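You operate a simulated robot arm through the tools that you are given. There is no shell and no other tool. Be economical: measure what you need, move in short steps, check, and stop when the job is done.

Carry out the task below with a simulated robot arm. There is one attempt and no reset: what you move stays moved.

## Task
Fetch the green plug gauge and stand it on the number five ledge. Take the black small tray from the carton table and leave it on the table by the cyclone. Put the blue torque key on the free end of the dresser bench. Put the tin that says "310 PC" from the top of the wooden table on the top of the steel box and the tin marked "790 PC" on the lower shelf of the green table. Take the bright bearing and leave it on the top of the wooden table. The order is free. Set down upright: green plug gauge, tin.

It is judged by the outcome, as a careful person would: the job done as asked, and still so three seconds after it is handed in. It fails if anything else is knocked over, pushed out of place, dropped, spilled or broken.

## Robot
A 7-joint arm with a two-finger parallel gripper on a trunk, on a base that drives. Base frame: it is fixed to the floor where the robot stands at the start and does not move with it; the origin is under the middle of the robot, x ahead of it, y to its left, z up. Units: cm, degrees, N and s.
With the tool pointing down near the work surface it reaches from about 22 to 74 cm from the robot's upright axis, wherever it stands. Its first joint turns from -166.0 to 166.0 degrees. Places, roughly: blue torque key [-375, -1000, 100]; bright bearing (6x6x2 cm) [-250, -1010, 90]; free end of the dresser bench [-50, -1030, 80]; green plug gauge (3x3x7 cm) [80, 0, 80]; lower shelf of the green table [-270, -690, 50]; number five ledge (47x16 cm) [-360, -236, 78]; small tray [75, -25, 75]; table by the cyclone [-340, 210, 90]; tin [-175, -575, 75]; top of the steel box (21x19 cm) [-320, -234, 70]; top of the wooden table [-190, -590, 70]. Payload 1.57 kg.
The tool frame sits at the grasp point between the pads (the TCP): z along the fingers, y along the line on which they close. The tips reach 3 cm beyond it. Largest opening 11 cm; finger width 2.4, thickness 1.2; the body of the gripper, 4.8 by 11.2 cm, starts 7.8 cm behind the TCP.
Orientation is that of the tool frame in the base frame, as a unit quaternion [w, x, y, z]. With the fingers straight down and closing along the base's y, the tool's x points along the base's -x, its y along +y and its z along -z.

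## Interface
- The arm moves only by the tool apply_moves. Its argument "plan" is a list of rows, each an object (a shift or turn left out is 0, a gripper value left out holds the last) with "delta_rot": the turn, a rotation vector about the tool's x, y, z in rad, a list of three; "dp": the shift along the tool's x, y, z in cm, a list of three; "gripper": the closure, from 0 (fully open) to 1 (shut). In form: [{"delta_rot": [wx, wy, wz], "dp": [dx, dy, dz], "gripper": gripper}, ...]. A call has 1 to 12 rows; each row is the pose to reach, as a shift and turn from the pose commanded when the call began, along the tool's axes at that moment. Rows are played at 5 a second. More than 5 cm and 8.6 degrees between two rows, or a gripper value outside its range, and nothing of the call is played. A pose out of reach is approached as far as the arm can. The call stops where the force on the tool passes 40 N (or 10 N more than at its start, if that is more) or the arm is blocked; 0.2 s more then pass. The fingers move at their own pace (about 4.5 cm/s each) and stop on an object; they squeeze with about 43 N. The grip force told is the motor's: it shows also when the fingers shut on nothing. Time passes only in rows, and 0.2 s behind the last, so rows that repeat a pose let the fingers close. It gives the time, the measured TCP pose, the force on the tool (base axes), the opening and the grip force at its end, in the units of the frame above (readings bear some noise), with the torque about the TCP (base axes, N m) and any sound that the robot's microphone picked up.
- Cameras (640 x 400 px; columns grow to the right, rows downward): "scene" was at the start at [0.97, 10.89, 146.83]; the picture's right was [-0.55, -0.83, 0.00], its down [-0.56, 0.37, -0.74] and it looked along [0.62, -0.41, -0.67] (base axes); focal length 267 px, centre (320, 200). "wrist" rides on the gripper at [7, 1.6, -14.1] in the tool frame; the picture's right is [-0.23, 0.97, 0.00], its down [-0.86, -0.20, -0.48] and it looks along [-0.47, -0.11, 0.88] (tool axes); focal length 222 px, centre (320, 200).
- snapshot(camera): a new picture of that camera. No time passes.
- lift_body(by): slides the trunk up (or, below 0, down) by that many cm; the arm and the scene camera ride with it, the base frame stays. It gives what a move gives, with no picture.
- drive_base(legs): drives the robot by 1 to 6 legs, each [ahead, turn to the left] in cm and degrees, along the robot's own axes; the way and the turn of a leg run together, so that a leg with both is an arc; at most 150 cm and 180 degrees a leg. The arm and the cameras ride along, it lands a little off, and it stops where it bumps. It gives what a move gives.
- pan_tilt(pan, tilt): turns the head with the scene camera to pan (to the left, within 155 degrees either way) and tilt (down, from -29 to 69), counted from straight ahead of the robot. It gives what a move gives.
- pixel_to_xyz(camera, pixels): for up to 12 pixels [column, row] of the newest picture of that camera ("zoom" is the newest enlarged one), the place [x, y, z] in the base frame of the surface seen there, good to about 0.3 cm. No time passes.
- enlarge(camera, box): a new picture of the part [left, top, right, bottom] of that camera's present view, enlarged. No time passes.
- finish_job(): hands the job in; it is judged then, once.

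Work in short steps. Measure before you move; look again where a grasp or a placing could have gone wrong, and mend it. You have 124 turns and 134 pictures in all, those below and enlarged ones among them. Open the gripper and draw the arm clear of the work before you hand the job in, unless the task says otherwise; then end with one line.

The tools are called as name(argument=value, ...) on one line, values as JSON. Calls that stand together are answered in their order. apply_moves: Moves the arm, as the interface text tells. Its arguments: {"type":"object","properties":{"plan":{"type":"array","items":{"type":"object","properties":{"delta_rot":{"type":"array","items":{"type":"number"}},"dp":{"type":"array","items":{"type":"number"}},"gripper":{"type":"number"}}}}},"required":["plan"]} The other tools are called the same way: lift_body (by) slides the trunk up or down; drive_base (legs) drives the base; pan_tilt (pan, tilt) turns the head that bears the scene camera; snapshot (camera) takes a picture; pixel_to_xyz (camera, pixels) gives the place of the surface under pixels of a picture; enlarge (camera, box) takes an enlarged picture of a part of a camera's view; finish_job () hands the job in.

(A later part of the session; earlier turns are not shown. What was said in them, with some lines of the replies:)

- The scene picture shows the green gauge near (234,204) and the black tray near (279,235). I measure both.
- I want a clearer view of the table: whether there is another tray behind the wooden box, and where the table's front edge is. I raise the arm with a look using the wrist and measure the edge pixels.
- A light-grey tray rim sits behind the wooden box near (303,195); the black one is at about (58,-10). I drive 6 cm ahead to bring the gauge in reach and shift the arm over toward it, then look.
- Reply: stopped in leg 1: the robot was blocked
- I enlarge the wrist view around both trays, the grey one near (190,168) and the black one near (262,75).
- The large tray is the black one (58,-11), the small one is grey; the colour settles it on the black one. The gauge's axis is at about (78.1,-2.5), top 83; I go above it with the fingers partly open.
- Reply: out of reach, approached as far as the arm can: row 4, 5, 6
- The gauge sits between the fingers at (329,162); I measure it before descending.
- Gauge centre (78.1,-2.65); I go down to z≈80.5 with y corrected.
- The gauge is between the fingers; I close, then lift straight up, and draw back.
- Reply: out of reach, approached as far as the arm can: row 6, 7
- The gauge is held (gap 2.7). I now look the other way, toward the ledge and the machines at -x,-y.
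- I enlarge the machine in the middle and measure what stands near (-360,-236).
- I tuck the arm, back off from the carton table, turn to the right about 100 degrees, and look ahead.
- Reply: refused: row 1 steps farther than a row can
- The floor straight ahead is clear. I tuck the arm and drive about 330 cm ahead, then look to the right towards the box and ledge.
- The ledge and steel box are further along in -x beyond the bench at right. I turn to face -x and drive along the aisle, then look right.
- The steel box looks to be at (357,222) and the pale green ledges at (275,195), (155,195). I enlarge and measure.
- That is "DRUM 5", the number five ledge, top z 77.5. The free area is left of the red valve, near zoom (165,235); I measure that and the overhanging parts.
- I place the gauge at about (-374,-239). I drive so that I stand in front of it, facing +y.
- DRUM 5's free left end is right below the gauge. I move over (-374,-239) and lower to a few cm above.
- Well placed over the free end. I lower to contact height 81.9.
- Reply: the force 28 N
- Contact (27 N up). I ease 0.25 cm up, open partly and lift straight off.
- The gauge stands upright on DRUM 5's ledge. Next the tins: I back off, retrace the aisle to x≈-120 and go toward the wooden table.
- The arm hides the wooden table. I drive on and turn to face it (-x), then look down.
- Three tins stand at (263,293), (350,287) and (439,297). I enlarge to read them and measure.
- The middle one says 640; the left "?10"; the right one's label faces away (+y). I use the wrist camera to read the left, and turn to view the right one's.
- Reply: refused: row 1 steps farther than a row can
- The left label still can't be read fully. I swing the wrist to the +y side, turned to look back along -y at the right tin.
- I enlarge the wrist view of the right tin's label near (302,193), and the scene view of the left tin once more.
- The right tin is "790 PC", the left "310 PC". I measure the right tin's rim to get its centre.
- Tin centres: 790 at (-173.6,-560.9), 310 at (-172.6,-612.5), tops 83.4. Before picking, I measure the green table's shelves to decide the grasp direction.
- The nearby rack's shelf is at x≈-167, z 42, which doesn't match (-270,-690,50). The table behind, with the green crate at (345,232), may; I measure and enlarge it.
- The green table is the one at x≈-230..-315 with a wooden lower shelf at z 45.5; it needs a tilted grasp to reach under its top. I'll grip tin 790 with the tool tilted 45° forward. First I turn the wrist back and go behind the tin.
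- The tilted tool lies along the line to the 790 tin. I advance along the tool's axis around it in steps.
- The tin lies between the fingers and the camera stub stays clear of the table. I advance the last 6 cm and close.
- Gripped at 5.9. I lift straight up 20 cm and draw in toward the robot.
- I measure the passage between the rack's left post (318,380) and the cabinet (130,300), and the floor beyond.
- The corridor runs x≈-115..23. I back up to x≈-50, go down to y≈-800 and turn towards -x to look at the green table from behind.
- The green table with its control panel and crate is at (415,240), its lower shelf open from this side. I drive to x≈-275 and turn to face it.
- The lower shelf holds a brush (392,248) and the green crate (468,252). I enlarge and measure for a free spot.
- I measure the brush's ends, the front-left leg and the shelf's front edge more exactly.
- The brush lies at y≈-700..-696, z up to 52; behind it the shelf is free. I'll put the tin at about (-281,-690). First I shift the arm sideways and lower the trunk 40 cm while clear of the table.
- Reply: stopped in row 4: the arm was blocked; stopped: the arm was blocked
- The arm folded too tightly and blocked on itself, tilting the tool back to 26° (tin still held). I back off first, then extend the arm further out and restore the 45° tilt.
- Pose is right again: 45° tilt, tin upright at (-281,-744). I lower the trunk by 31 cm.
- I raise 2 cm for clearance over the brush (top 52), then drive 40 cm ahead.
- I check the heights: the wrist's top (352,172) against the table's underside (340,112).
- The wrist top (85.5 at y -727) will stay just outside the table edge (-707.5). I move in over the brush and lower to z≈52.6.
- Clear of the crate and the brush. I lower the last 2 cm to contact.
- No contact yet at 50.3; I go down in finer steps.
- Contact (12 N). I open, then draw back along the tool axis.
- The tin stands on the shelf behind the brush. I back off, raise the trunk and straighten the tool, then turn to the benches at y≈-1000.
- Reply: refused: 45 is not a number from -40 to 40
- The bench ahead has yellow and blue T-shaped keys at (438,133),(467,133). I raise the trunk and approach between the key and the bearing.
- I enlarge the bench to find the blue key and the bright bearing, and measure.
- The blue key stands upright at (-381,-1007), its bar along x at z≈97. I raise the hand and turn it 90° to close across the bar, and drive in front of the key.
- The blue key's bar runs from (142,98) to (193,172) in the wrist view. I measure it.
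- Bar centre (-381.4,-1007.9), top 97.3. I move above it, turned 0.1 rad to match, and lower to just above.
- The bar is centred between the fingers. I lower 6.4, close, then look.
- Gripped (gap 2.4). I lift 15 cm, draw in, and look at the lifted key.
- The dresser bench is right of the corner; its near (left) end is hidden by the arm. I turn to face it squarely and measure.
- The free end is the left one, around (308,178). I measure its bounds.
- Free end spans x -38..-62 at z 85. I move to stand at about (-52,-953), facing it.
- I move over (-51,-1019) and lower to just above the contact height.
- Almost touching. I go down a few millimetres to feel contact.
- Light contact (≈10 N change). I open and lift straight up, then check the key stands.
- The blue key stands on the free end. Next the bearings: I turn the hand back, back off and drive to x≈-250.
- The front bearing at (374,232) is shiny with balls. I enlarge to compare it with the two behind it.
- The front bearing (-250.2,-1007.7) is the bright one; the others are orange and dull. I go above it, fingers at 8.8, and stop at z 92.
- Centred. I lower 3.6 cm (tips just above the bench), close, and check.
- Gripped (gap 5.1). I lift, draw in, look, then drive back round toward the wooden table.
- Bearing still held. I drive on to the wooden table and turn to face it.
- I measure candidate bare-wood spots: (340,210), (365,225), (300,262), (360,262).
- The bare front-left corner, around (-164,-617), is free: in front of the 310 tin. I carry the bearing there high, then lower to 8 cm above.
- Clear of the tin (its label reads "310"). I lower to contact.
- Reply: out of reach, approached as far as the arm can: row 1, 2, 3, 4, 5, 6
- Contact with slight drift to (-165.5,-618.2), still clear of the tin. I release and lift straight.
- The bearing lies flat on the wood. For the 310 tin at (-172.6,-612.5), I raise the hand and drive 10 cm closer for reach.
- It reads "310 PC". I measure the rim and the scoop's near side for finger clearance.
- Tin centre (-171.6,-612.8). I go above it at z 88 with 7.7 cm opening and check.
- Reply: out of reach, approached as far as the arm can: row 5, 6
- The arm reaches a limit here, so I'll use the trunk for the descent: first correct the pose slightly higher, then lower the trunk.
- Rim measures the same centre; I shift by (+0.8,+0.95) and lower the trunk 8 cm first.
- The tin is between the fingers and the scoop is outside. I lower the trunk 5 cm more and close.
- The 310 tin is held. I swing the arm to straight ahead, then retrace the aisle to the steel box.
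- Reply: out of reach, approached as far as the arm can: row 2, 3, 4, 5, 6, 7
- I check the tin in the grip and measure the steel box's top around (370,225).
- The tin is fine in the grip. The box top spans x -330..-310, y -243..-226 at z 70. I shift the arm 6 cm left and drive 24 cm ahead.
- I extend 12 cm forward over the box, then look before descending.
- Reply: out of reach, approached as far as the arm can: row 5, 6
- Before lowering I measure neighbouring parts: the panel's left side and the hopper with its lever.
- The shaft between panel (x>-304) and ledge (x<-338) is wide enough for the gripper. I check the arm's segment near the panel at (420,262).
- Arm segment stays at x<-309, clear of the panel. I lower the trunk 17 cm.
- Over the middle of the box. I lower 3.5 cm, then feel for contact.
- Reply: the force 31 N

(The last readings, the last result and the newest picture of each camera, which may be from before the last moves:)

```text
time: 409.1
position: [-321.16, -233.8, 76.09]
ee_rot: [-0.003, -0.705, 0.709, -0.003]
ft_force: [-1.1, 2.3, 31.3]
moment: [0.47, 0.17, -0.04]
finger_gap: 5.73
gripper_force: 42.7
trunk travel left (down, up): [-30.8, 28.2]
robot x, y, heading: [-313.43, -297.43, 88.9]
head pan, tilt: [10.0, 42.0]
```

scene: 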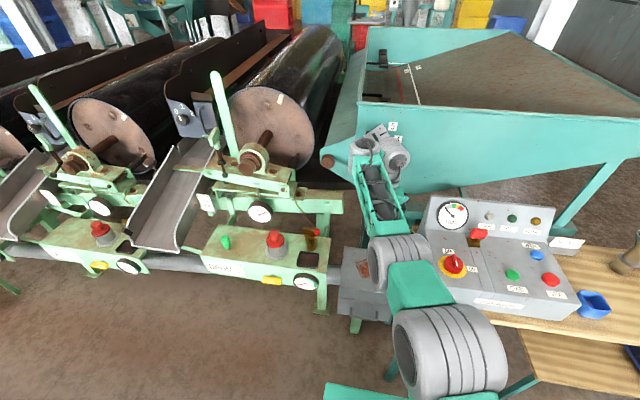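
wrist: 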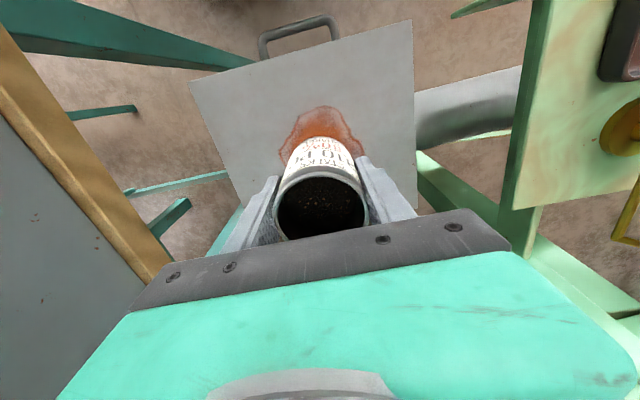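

Firm contact (31 N). I ease 0.3 cm up, open a little and rise with the trunk.

lift_body(by=-0.0)

lift_body(by=0.3)

apply_moves(plan=[{"gripper": 0.3}, {"gripper": 0.3}, {"gripper": 0.3}, {"gripper": 0.3}])

lift_body(by=22)

snapshot(camera="wrist")

```text
time: 409.6
position: [-321.02, -233.89, 75.79]
ee_rot: [-0.002, -0.706, 0.708, -0.004]
ft_force: [-1.7, 4.9, 31.5]
moment: [0.3, 0.26, -0.03]
finger_gap: 5.78
gripper_force: 43.1
trunk travel left (down, up): [-30.8, 28.2]
robot x, y, heading: [-313.56, -297.4, 89.0]
head pan, tilt: [10.0, 42.0]
```

```text
time: 410.1
position: [-321.19, -233.85, 75.85]
ee_rot: [-0.005, -0.706, 0.708, -0.008]
ft_force: [-1.4, 4.7, 17.0]
moment: [0.21, 0.36, -0.01]
finger_gap: 5.75
gripper_force: 42.8
trunk travel left (down, up): [-31.1, 27.9]
robot x, y, heading: [-313.52, -297.47, 88.7]
head pan, tilt: [10.0, 42.0]
```

```text
time: 411.1
position: [-321.17, -233.75, 76.0]
ee_rot: [-0.005, -0.705, 0.709, -0.006]
ft_force: [0.3, -0.2, 0.4]
moment: [-0.02, 0.02, 0.0]
finger_gap: 7.69
gripper_force: 0.0
trunk travel left (down, up): [-31.1, 27.9]
robot x, y, heading: [-313.56, -297.51, 88.8]
head pan, tilt: [10.0, 42.0]
```

```text
time: 413.4
position: [-321.18, -233.73, 98.02]
ee_rot: [-0.004, -0.705, 0.709, -0.007]
ft_force: [0.5, -0.7, 0.0]
moment: [0.02, 0.0, 0.0]
finger_gap: 7.69
gripper_force: 0.1
trunk travel left (down, up): [-53.1, 5.9]
robot x, y, heading: [-313.46, -297.1, 88.9]
head pan, tilt: [10.0, 42.0]
```

```text
39 pictures are left
```

wrist: 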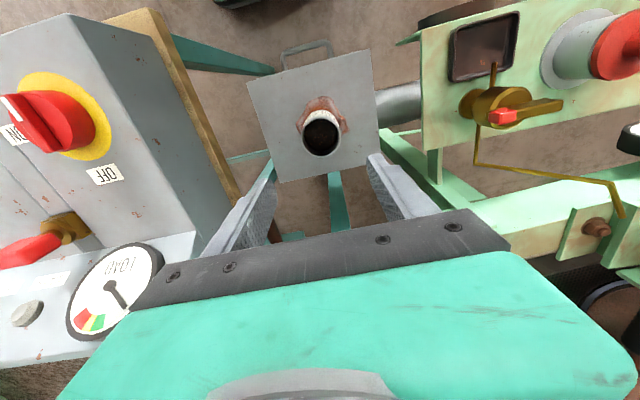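

The 310 tin stands on the steel box. I draw the arm back, back off and drive toward the carton table for the tray.

apply_moves(plan=[{"dp": [4, 0, -1]}, {"dp": [8, 0, -2]}, {"dp": [12, -1, -3]}, {"dp": [16, -3, -4]}, {"dp": [17, -7, -5]}])

drive_base(legs=[[-28, 0], [0, -89], [100, 0], [98, 0], [0, 80], [110, 0]])

```text
time: 414.6
position: [-314.03, -249.21, 105.36]
ee_rot: [-0.005, -0.705, 0.709, -0.006]
ft_force: [0.1, -0.8, -0.4]
moment: [0.14, 0.02, 0.03]
finger_gap: 7.72
gripper_force: 0.1
out of reach, approached as far as the arm can: row 1, 2, 3, 4, 5
trunk travel left (down, up): [-53.1, 5.9]
robot x, y, heading: [-313.41, -297.35, 89.1]
head pan, tilt: [10.0, 42.0]
```

```text
time: 438.5
position: [-87.01, -168.44, 105.26]
ee_rot: [-0.007, -0.641, 0.767, -0.008]
ft_force: [0.3, -0.8, 0.8]
moment: [0.0, 0.02, 0.01]
finger_gap: 7.71
gripper_force: 0.0
trunk travel left (down, up): [-53.1, 5.9]
robot x, y, heading: [-94.81, -216.22, 79.0]
head pan, tilt: [10.0, 42.0]
```

On course. I continue to (-56,-8) and turn to face the carton table; the trunk goes back to the starting height.

lift_body(by=-8)

drive_base(legs=[[106, 0], [104, 0], [0, -79], [45, 0]])

pan_tilt(pan=15, tilt=48)

snapshot(camera="scene")

```text
time: 439.6
position: [-87.07, -168.35, 97.31]
ee_rot: [-0.007, -0.642, 0.767, -0.008]
ft_force: [-0.3, 0.0, -0.4]
moment: [0.03, 0.04, 0.02]
finger_gap: 7.73
gripper_force: 0.0
trunk travel left (down, up): [-45.1, 13.9]
robot x, y, heading: [-94.89, -215.9, 79.0]
head pan, tilt: [10.0, 42.0]
```

```text
time: 455.8
position: [39.48, -7.18, 97.32]
ee_rot: [-0.01, -0.003, 1.0, -0.002]
ft_force: [-0.2, 1.1, -0.8]
moment: [0.03, 0.0, -0.01]
finger_gap: 7.7
gripper_force: 0.1
trunk travel left (down, up): [-45.1, 13.9]
robot x, y, heading: [-8.78, -8.3, -0.2]
head pan, tilt: [10.0, 42.0]
```

```text
time: 456.5
position: [39.48, -7.19, 97.28]
ee_rot: [-0.011, -0.003, 1.0, -0.001]
ft_force: [-0.2, -0.1, -0.1]
moment: [0.01, 0.0, -0.03]
finger_gap: 7.71
gripper_force: 0.0
trunk travel left (down, up): [-45.1, 13.9]
robot x, y, heading: [-9.32, -8.78, -0.1]
head pan, tilt: [15.0, 48.0]
```

```text
38 pictures are left
```

scene: 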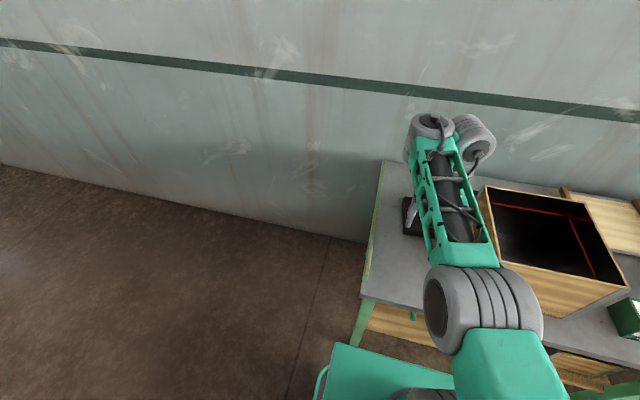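

I look with the wrist camera for the tray's left wall.

apply_moves(plan=[{"dp": [-4, 1, 0], "delta_rot": [0, -0.022, 0]}, {"dp": [-8, 2, 0], "delta_rot": [0, -0.022, 0]}, {"dp": [-12, 2.5, 0], "delta_rot": [0, -0.022, 0]}])

snapshot(camera="wrist")

```text
time: 457.3
position: [51.67, -4.7, 96.86]
ee_rot: [0.001, -0.004, 1.0, -0.002]
ft_force: [1.3, 0.0, 0.3]
moment: [-0.01, -0.01, 0.02]
finger_gap: 7.72
gripper_force: 0.0
trunk travel left (down, up): [-45.1, 13.9]
robot x, y, heading: [-9.74, -8.7, -0.2]
head pan, tilt: [15.0, 48.0]
```

```text
37 pictures are left
```

wrist: 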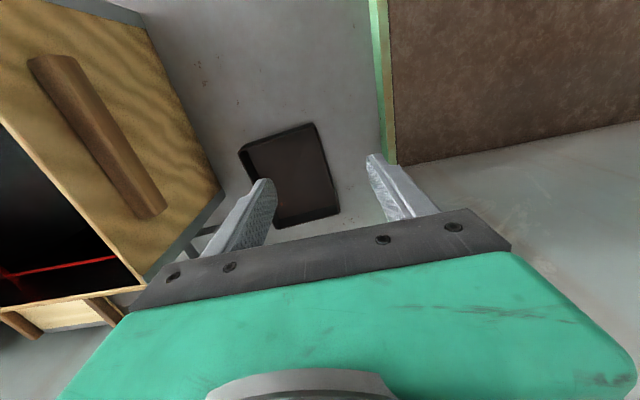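

I measure along the tray's wall from (315,124) to (340,211).

pixel_to_xyz(camera="wrist", pixels=[[314, 124], [327, 168], [340, 211], [321, 150], [333, 190], [320, 170], [335, 170], [240, 152], [278, 228], [290, 175]])

enlarge(camera="wrist", box=[220, 110, 360, 240])

```text
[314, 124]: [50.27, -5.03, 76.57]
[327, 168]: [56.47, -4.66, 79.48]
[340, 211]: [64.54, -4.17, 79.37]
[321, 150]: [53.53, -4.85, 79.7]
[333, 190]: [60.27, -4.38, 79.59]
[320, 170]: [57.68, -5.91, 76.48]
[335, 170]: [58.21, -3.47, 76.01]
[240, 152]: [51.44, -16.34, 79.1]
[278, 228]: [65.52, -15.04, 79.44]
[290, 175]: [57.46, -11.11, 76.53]
```

```text
3.08 times, centred on (290, 175) of wrist
```

zoom: 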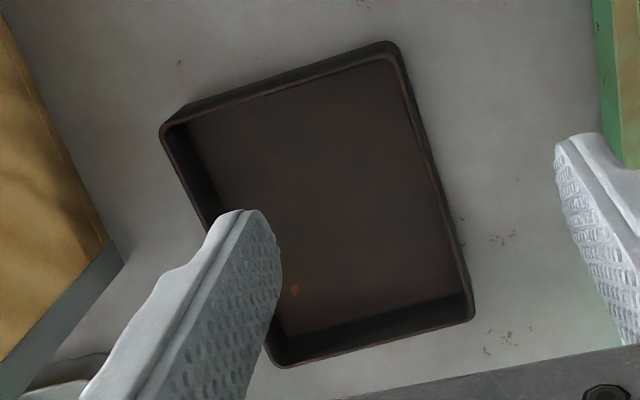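

The wall's middle is (57.8,-4.6), turned 4°. I descend there, one finger inside, one outside, to z 80.2.

apply_moves(plan=[{"dp": [-3, 0, 2], "delta_rot": [0, 0, -0.035]}, {"dp": [-6.1, 0.05, 4], "delta_rot": [0, 0, -0.07]}, {"dp": [-6.1, 0.05, 8], "delta_rot": [0, 0, -0.07]}, {"dp": [-6.1, 0.05, 12], "delta_rot": [0, 0, -0.07]}, {"dp": [-6.1, 0.05, 15], "delta_rot": [0, 0, -0.07]}, {"dp": [-6.1, 0.05, 16.5], "delta_rot": [0, 0, -0.07]}, {"dp": [-6.1, 0.05, 16.5], "delta_rot": [0, 0, -0.07]}])

snapshot(camera="wrist")

```text
time: 458.9
position: [58.87, -4.52, 80.59]
ee_rot: [0.0, -0.039, 0.999, -0.001]
ft_force: [-0.6, 0.0, -0.3]
moment: [-0.02, -0.01, 0.03]
finger_gap: 7.7
gripper_force: 0.0
out of reach, approached as far as the arm can: row 4, 5, 6, 7
trunk travel left (down, up): [-45.1, 13.9]
robot x, y, heading: [-9.21, -8.59, 0.0]
head pan, tilt: [15.0, 48.0]
```

```text
35 pictures are left
```

wrist: 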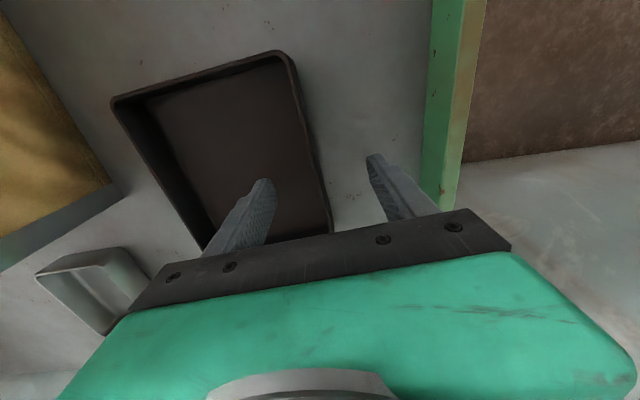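

The wall lies between the fingers. I lower 0.4 cm with the trunk and close.

lift_body(by=-0.4)

apply_moves(plan=[{"gripper": 1}, {"gripper": 1}, {"gripper": 1}, {"gripper": 1}, {"gripper": 1}, {"gripper": 1}])

snapshot(camera="wrist")

```text
time: 459.4
position: [58.93, -4.41, 80.2]
ee_rot: [0.0, -0.038, 0.999, -0.002]
ft_force: [0.4, -0.2, -0.2]
moment: [0.01, 0.01, 0.01]
finger_gap: 7.69
gripper_force: 0.2
trunk travel left (down, up): [-44.7, 14.3]
robot x, y, heading: [-9.06, -8.62, -0.5]
head pan, tilt: [15.0, 48.0]
```

```text
time: 460.8
position: [58.9, -4.5, 80.2]
ee_rot: [0.001, -0.039, 0.999, -0.002]
ft_force: [0.3, -0.4, 0.6]
moment: [0.03, -0.01, 0.04]
finger_gap: 0.22
gripper_force: 23.9
trunk travel left (down, up): [-44.7, 14.3]
robot x, y, heading: [-8.86, -8.52, -0.4]
head pan, tilt: [15.0, 48.0]
```

```text
34 pictures are left
```

wrist: 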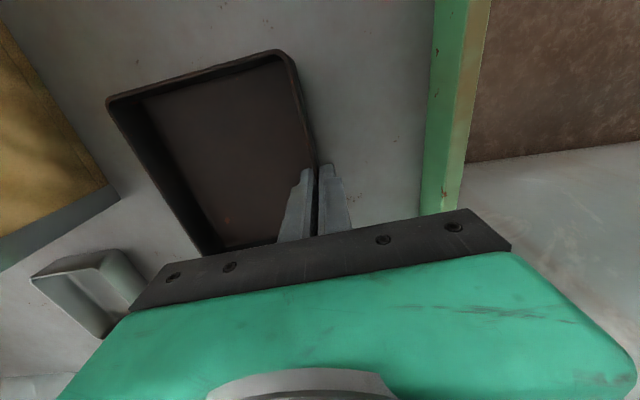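

The thin wall is gripped (0.22 cm). I lift gently with the trunk and check the tray comes level.

lift_body(by=12)

snapshot(camera="wrist")

snapshot(camera="scene")

```text
time: 462.3
position: [58.83, -4.54, 92.13]
ee_rot: [-0.001, -0.038, 0.999, -0.002]
ft_force: [-0.8, 0.5, -0.6]
moment: [0.07, 0.01, 0.03]
finger_gap: 0.22
gripper_force: 23.7
trunk travel left (down, up): [-56.7, 2.3]
robot x, y, heading: [-9.38, -8.73, -0.0]
head pan, tilt: [15.0, 48.0]
```

```text
33 pictures are left
```

wrist: 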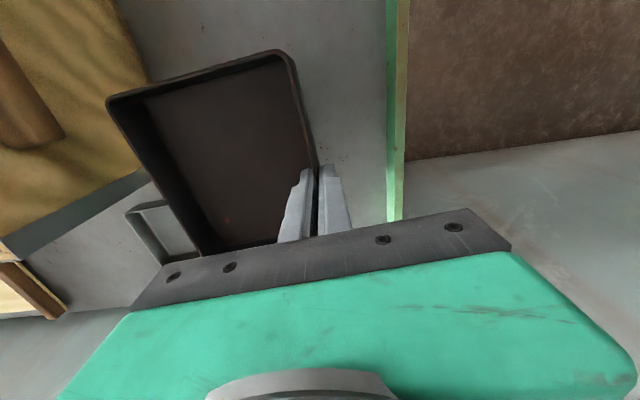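

```text
32 pictures are left
```

scene: 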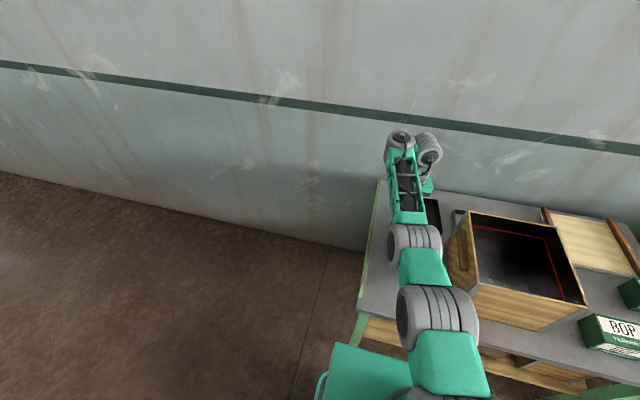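

The tray hangs level. I raise it above the wooden box (top ~95), draw in, then back away.

apply_moves(plan=[{"dp": [0, 0, -3]}, {"dp": [0, 0, -7]}, {"dp": [0, 0, -11]}, {"dp": [4, 0, -12]}, {"dp": [8, 0, -12]}, {"dp": [12, 0, -12]}])

drive_base(legs=[[-70, 0], [0, 150]])

pan_tilt(pan=12, tilt=15)

snapshot(camera="scene")

```text
time: 463.7
position: [47.75, -5.28, 106.49]
ee_rot: [-0.006, -0.038, 0.999, -0.004]
ft_force: [0.6, 0.4, 0.0]
moment: [0.06, -0.01, 0.01]
finger_gap: 0.22
gripper_force: 23.8
out of reach, approached as far as the arm can: row 5, 6
trunk travel left (down, up): [-56.7, 2.3]
robot x, y, heading: [-8.72, -8.55, -0.6]
head pan, tilt: [15.0, 48.0]
```

```text
time: 473.7
position: [-130.26, 18.32, 106.59]
ee_rot: [-0.002, 0.973, -0.231, 0.008]
ft_force: [-0.5, 0.1, -1.2]
moment: [-0.06, 0.04, 0.01]
finger_gap: 0.23
gripper_force: 23.6
trunk travel left (down, up): [-56.7, 2.3]
robot x, y, heading: [-79.57, -8.19, 148.9]
head pan, tilt: [15.0, 48.0]
```

```text
time: 474.7
position: [-130.17, 18.27, 106.57]
ee_rot: [-0.001, 0.973, -0.23, 0.008]
ft_force: [1.0, -0.1, -1.3]
moment: [-0.02, 0.06, 0.0]
finger_gap: 0.23
gripper_force: 23.3
trunk travel left (down, up): [-56.7, 2.3]
robot x, y, heading: [-79.44, -8.38, 148.8]
head pan, tilt: [12.0, 15.0]
```

```text
31 pictures are left
```

scene: 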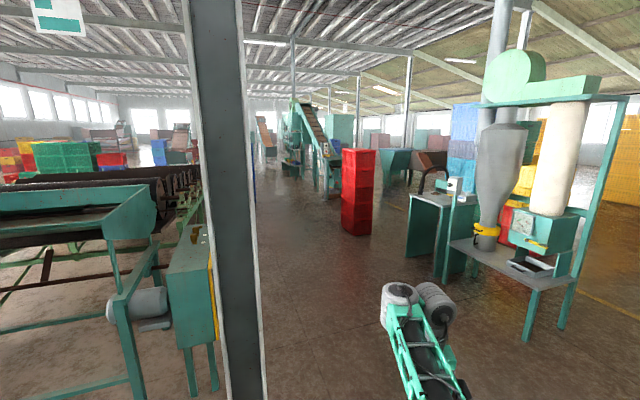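

The table under the cyclone is at (510,260), with a green desk left of it. I measure and enlarge both.

enlarge(camera="scene", box=[390, 160, 620, 350])

pixel_to_xyz(camera="scene", pixels=[[455, 242], [490, 255], [538, 288], [575, 277], [520, 275], [430, 200], [415, 195], [555, 265], [500, 240], [525, 325]])

```text
2.11 times, centred on (505, 255) of scene
```

zoom: 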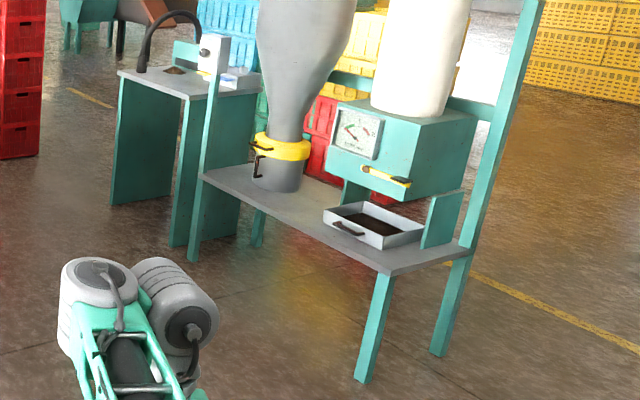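

```text
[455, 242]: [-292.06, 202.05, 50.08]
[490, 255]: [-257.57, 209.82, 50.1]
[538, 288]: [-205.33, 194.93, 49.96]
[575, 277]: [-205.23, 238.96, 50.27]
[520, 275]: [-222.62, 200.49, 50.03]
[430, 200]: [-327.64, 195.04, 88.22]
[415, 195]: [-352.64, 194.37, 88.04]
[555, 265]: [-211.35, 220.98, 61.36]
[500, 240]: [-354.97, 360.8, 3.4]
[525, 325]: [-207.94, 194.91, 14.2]
```

The table by the cyclone is the green desk with grey top at z 88, around (-340,195+). I drive to about (-323,105), short of the red crates, and turn to face it.

drive_base(legs=[[0, 6], [134, 0], [132, 0], [0, -65]])

pan_tilt(pan=5, tilt=35)

snapshot(camera="scene")

snapshot(camera="wrist")

```text
time: 491.0
position: [-324.81, 160.74, 106.58]
ee_rot: [0.002, 0.737, -0.675, 0.007]
ft_force: [0.3, -0.6, -0.9]
moment: [0.01, 0.08, 0.01]
finger_gap: 0.26
gripper_force: 24.2
trunk travel left (down, up): [-56.7, 2.3]
robot x, y, heading: [-321.15, 103.91, 90.1]
head pan, tilt: [12.0, 15.0]
```

```text
time: 491.9
position: [-324.72, 160.6, 106.43]
ee_rot: [0.002, 0.737, -0.676, 0.008]
ft_force: [0.2, 0.3, -0.8]
moment: [0.01, 0.06, 0.04]
finger_gap: 0.22
gripper_force: 24.1
trunk travel left (down, up): [-56.7, 2.3]
robot x, y, heading: [-321.06, 103.87, 90.3]
head pan, tilt: [5.0, 35.0]
```

```text
29 pictures are left
```

scene: 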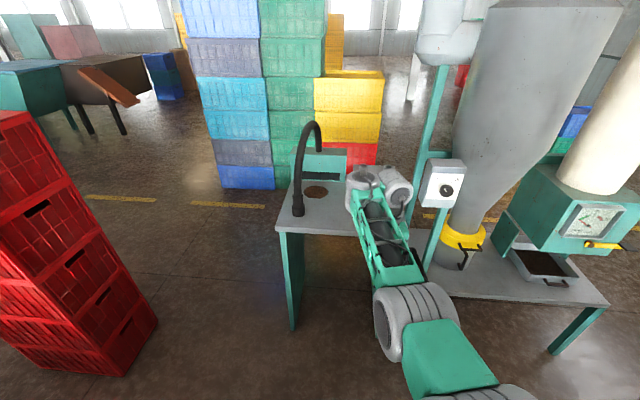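

```text
28 pictures are left
```

wrist: 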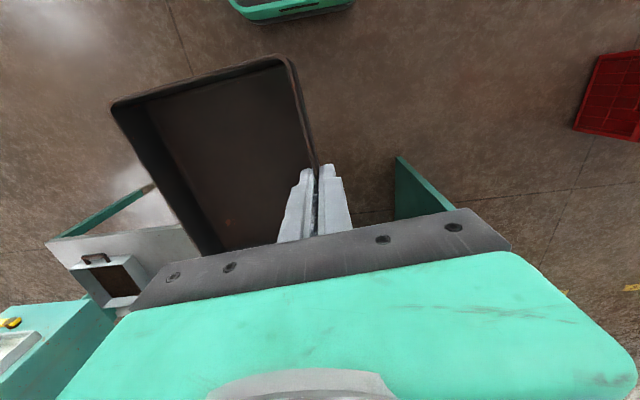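

The arm hides the desk's right part. I shift the hand 25 cm right (staying in front of the furniture) to see the whole top.

apply_moves(plan=[{"dp": [0, -4.8, 0]}, {"dp": [0, -9.6, 0]}, {"dp": [0, -14.4, 0]}, {"dp": [0, -19.2, 0]}, {"dp": [0, -24, 0]}])

enlarge(camera="scene", box=[250, 110, 470, 290])

```text
time: 493.1
position: [-300.84, 162.71, 106.58]
ee_rot: [0.003, 0.737, -0.676, 0.008]
ft_force: [0.4, 0.1, -0.9]
moment: [-0.02, 0.05, 0.0]
finger_gap: 0.23
gripper_force: 23.4
trunk travel left (down, up): [-56.7, 2.3]
robot x, y, heading: [-320.95, 103.56, 89.9]
head pan, tilt: [5.0, 35.0]
```

```text
2.22 times, centred on (360, 200) of scene
```

zoom: 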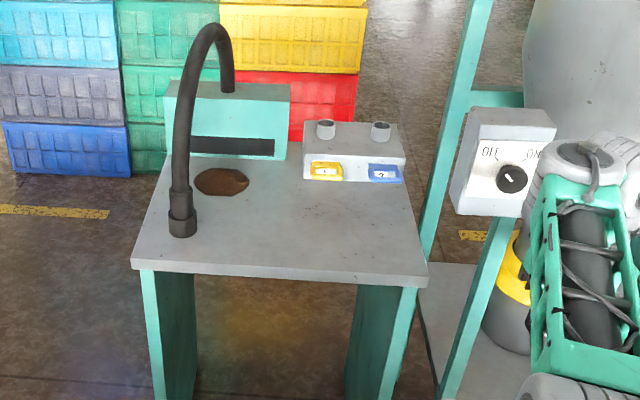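

The right-front of the desk is free. I measure the edges and the items.

pixel_to_xyz(camera="zoom", pixels=[[137, 255], [422, 272], [408, 190], [198, 225], [300, 225], [305, 180], [248, 182], [215, 30], [230, 85], [460, 205], [350, 260], [400, 185]])

```text
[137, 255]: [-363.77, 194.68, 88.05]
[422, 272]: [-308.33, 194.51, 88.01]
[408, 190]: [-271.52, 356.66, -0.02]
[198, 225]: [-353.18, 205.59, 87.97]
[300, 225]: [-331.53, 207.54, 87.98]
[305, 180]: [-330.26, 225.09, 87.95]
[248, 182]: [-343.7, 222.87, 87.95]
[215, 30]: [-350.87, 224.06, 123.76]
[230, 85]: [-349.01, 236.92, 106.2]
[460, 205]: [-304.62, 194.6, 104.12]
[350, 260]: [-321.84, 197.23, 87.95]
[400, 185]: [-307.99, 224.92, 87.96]
```

I'll set the tray with its gripped wall at x≈-331 and centre y≈207. I bring the hand back left, level it, and drive 41 cm ahead.

apply_moves(plan=[{"dp": [0, 4.8, 0], "delta_rot": [-0.006, -0.016, 0]}, {"dp": [0, 9.6, 0], "delta_rot": [-0.006, -0.016, 0]}, {"dp": [0, 14.4, 0], "delta_rot": [-0.006, -0.016, 0]}, {"dp": [0, 19.2, 0], "delta_rot": [-0.006, -0.016, 0]}, {"dp": [0, 24, 0], "delta_rot": [-0.006, -0.016, 0]}, {"dp": [0, 28.5, 0], "delta_rot": [-0.006, -0.016, 0]}, {"dp": [0, 30.5, 0], "delta_rot": [-0.006, -0.016, 0]}])

drive_base(legs=[[41, 0]])

snapshot(camera="scene")

snapshot(camera="wrist")

```text
time: 494.7
position: [-331.34, 160.04, 106.81]
ee_rot: [0.001, 0.737, -0.676, 0.003]
ft_force: [-0.2, 0.6, -1.4]
moment: [-0.03, 0.08, 0.02]
finger_gap: 0.23
gripper_force: 23.5
out of reach, approached as far as the arm can: row 4, 5, 6, 7
trunk travel left (down, up): [-56.7, 2.3]
robot x, y, heading: [-321.03, 103.59, 90.0]
head pan, tilt: [5.0, 35.0]
```

```text
time: 497.2
position: [-331.27, 201.31, 106.88]
ee_rot: [0.001, 0.736, -0.677, 0.005]
ft_force: [0.7, 0.8, -1.1]
moment: [0.02, 0.07, -0.02]
finger_gap: 0.22
gripper_force: 23.9
trunk travel left (down, up): [-56.7, 2.3]
robot x, y, heading: [-320.76, 145.21, 90.1]
head pan, tilt: [5.0, 35.0]
```

```text
26 pictures are left
```

scene: 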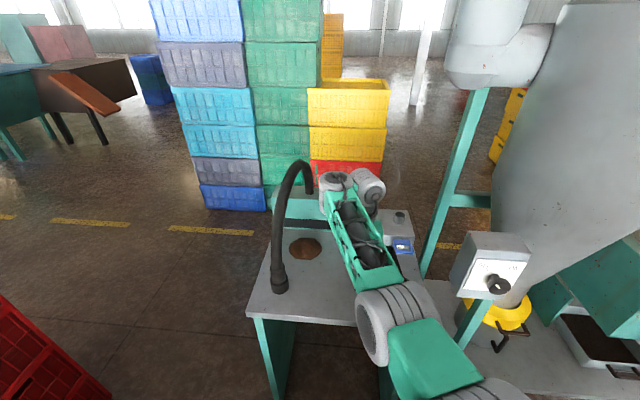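

```text
25 pictures are left
```

wrist: 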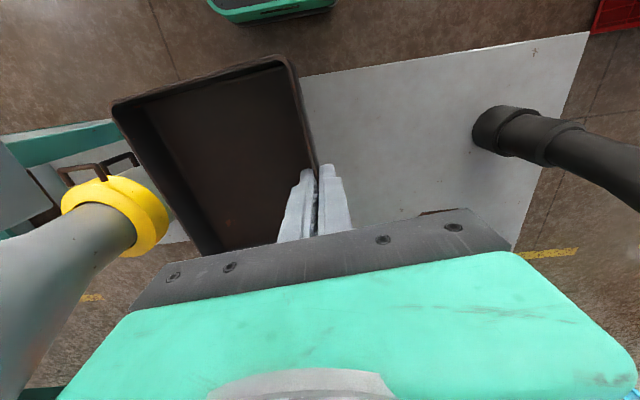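

Clear of the gooseneck by ~10 cm. I go 6.5 cm forward and 3 cm right, then lower the trunk 11 cm.

apply_moves(plan=[{"dp": [-2, -1.2, 0]}, {"dp": [-4.1, -2.4, 0]}, {"dp": [-6.2, -3.5, 0]}, {"dp": [-6.2, -3.5, 0]}])

lift_body(by=-11)

snapshot(camera="wrist")

snapshot(camera="scene")

```text
time: 498.2
position: [-328.25, 207.84, 106.75]
ee_rot: [0.001, 0.737, -0.676, 0.004]
ft_force: [0.6, -0.5, -0.9]
moment: [0.04, 0.06, 0.03]
finger_gap: 0.25
gripper_force: 23.7
trunk travel left (down, up): [-56.7, 2.3]
robot x, y, heading: [-321.16, 145.25, 90.3]
head pan, tilt: [5.0, 35.0]
```

```text
time: 499.6
position: [-328.4, 207.81, 95.86]
ee_rot: [0.0, 0.737, -0.676, 0.003]
ft_force: [-0.5, -0.5, -0.2]
moment: [0.04, 0.06, -0.01]
finger_gap: 0.21
gripper_force: 23.8
trunk travel left (down, up): [-45.7, 13.3]
robot x, y, heading: [-321.19, 144.75, 90.1]
head pan, tilt: [5.0, 35.0]
```

```text
24 pictures are left
```

wrist: 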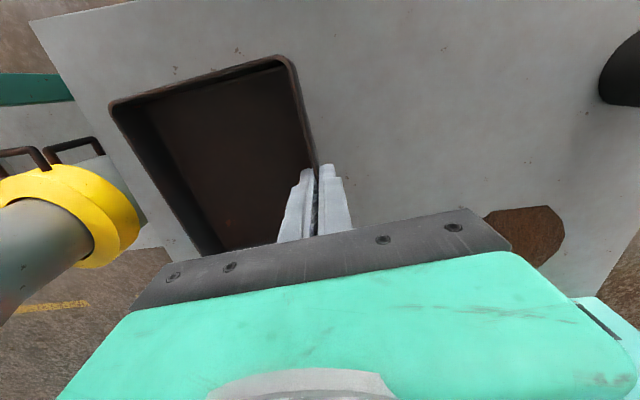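

```text
23 pictures are left
```

scene: 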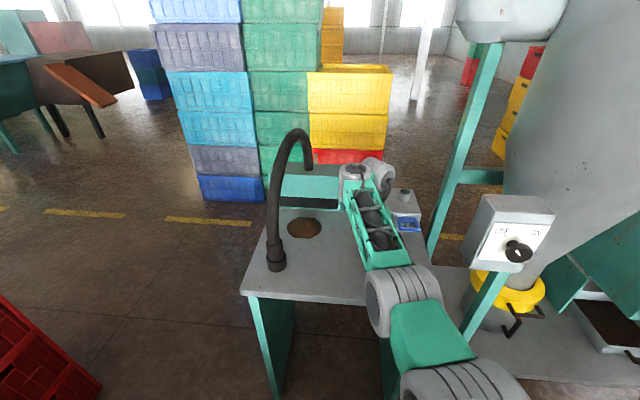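

The tray is above the free part of the desk. I lower to contact.

lift_body(by=-3.2)

lift_body(by=-0.4)

```text
time: 500.4
position: [-328.37, 207.98, 92.5]
ee_rot: [0.002, 0.737, -0.676, 0.003]
ft_force: [-0.8, -0.2, -1.1]
moment: [0.01, 0.05, 0.0]
finger_gap: 0.23
gripper_force: 23.7
trunk travel left (down, up): [-42.5, 16.5]
robot x, y, heading: [-321.36, 144.61, 90.0]
head pan, tilt: [5.0, 35.0]
```

```text
time: 500.9
position: [-328.41, 207.88, 92.11]
ee_rot: [0.0, 0.737, -0.676, 0.003]
ft_force: [-0.5, 1.0, 3.9]
moment: [0.31, 0.09, -0.01]
finger_gap: 0.21
gripper_force: 24.2
trunk travel left (down, up): [-42.1, 16.9]
robot x, y, heading: [-321.06, 144.9, 90.2]
head pan, tilt: [5.0, 35.0]
```

Contact begins (5 N). I open the fingers and rise with the trunk.

apply_moves(plan=[{"gripper": 0.7}, {"gripper": 0.7}, {"gripper": 0.7}, {"gripper": 0.7}])

lift_body(by=14)

snapshot(camera="wrist")

```text
time: 501.9
position: [-328.31, 207.75, 92.05]
ee_rot: [0.0, 0.737, -0.676, 0.003]
ft_force: [0.3, -0.2, 0.5]
moment: [0.0, 0.01, -0.01]
finger_gap: 3.32
gripper_force: 0.0
trunk travel left (down, up): [-42.1, 16.9]
robot x, y, heading: [-321.27, 144.76, 90.1]
head pan, tilt: [5.0, 35.0]
```

```text
time: 503.6
position: [-328.43, 207.87, 106.14]
ee_rot: [0.002, 0.737, -0.676, 0.004]
ft_force: [0.4, -0.2, 0.8]
moment: [0.01, -0.03, -0.01]
finger_gap: 3.29
gripper_force: 0.0
trunk travel left (down, up): [-56.1, 2.9]
robot x, y, heading: [-320.84, 144.95, 90.1]
head pan, tilt: [5.0, 35.0]
```

```text
22 pictures are left
```

wrist: 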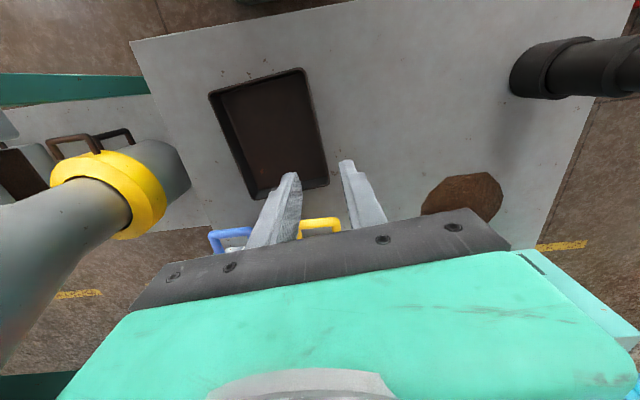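

The tray lies fully on the desk. I back away and open the gripper, then hand in.

drive_base(legs=[[-45, 0]])

apply_moves(plan=[{"gripper": 0}, {"gripper": 0}, {"gripper": 0}, {"gripper": 0}])

snapshot(camera="scene")

```text
time: 506.3
position: [-328.06, 162.63, 106.09]
ee_rot: [0.001, 0.734, -0.679, 0.003]
ft_force: [1.1, -1.2, 0.6]
moment: [0.01, 0.01, -0.02]
finger_gap: 3.27
gripper_force: 0.1
trunk travel left (down, up): [-56.1, 2.9]
robot x, y, heading: [-321.15, 99.75, 89.9]
head pan, tilt: [5.0, 35.0]
```

```text
time: 507.3
position: [-328.08, 162.66, 106.07]
ee_rot: [0.001, 0.734, -0.679, 0.004]
ft_force: [-0.6, -0.6, -1.2]
moment: [0.01, -0.04, 0.05]
finger_gap: 11.03
gripper_force: 0.0
trunk travel left (down, up): [-56.1, 2.9]
robot x, y, heading: [-321.24, 99.66, 89.7]
head pan, tilt: [5.0, 35.0]
```

```text
21 pictures are left
```

scene: 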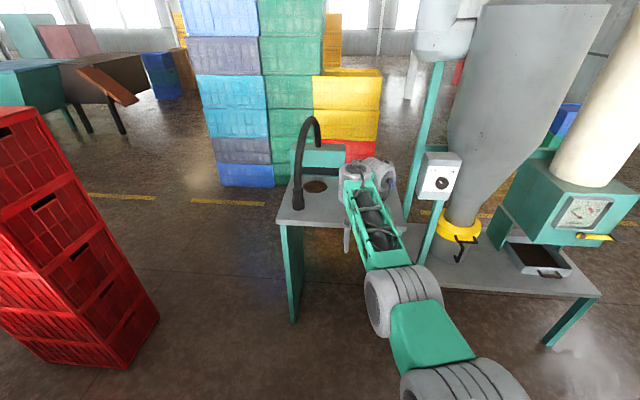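

Everything has been placed, the gripper is open and the arm is clear; I hand the job in.

finish_job()

```text
The job is handed in.
```

All six items were placed as asked, each seen resting in place after I let go, and the job is handed in with the gripper open and the arm clear.
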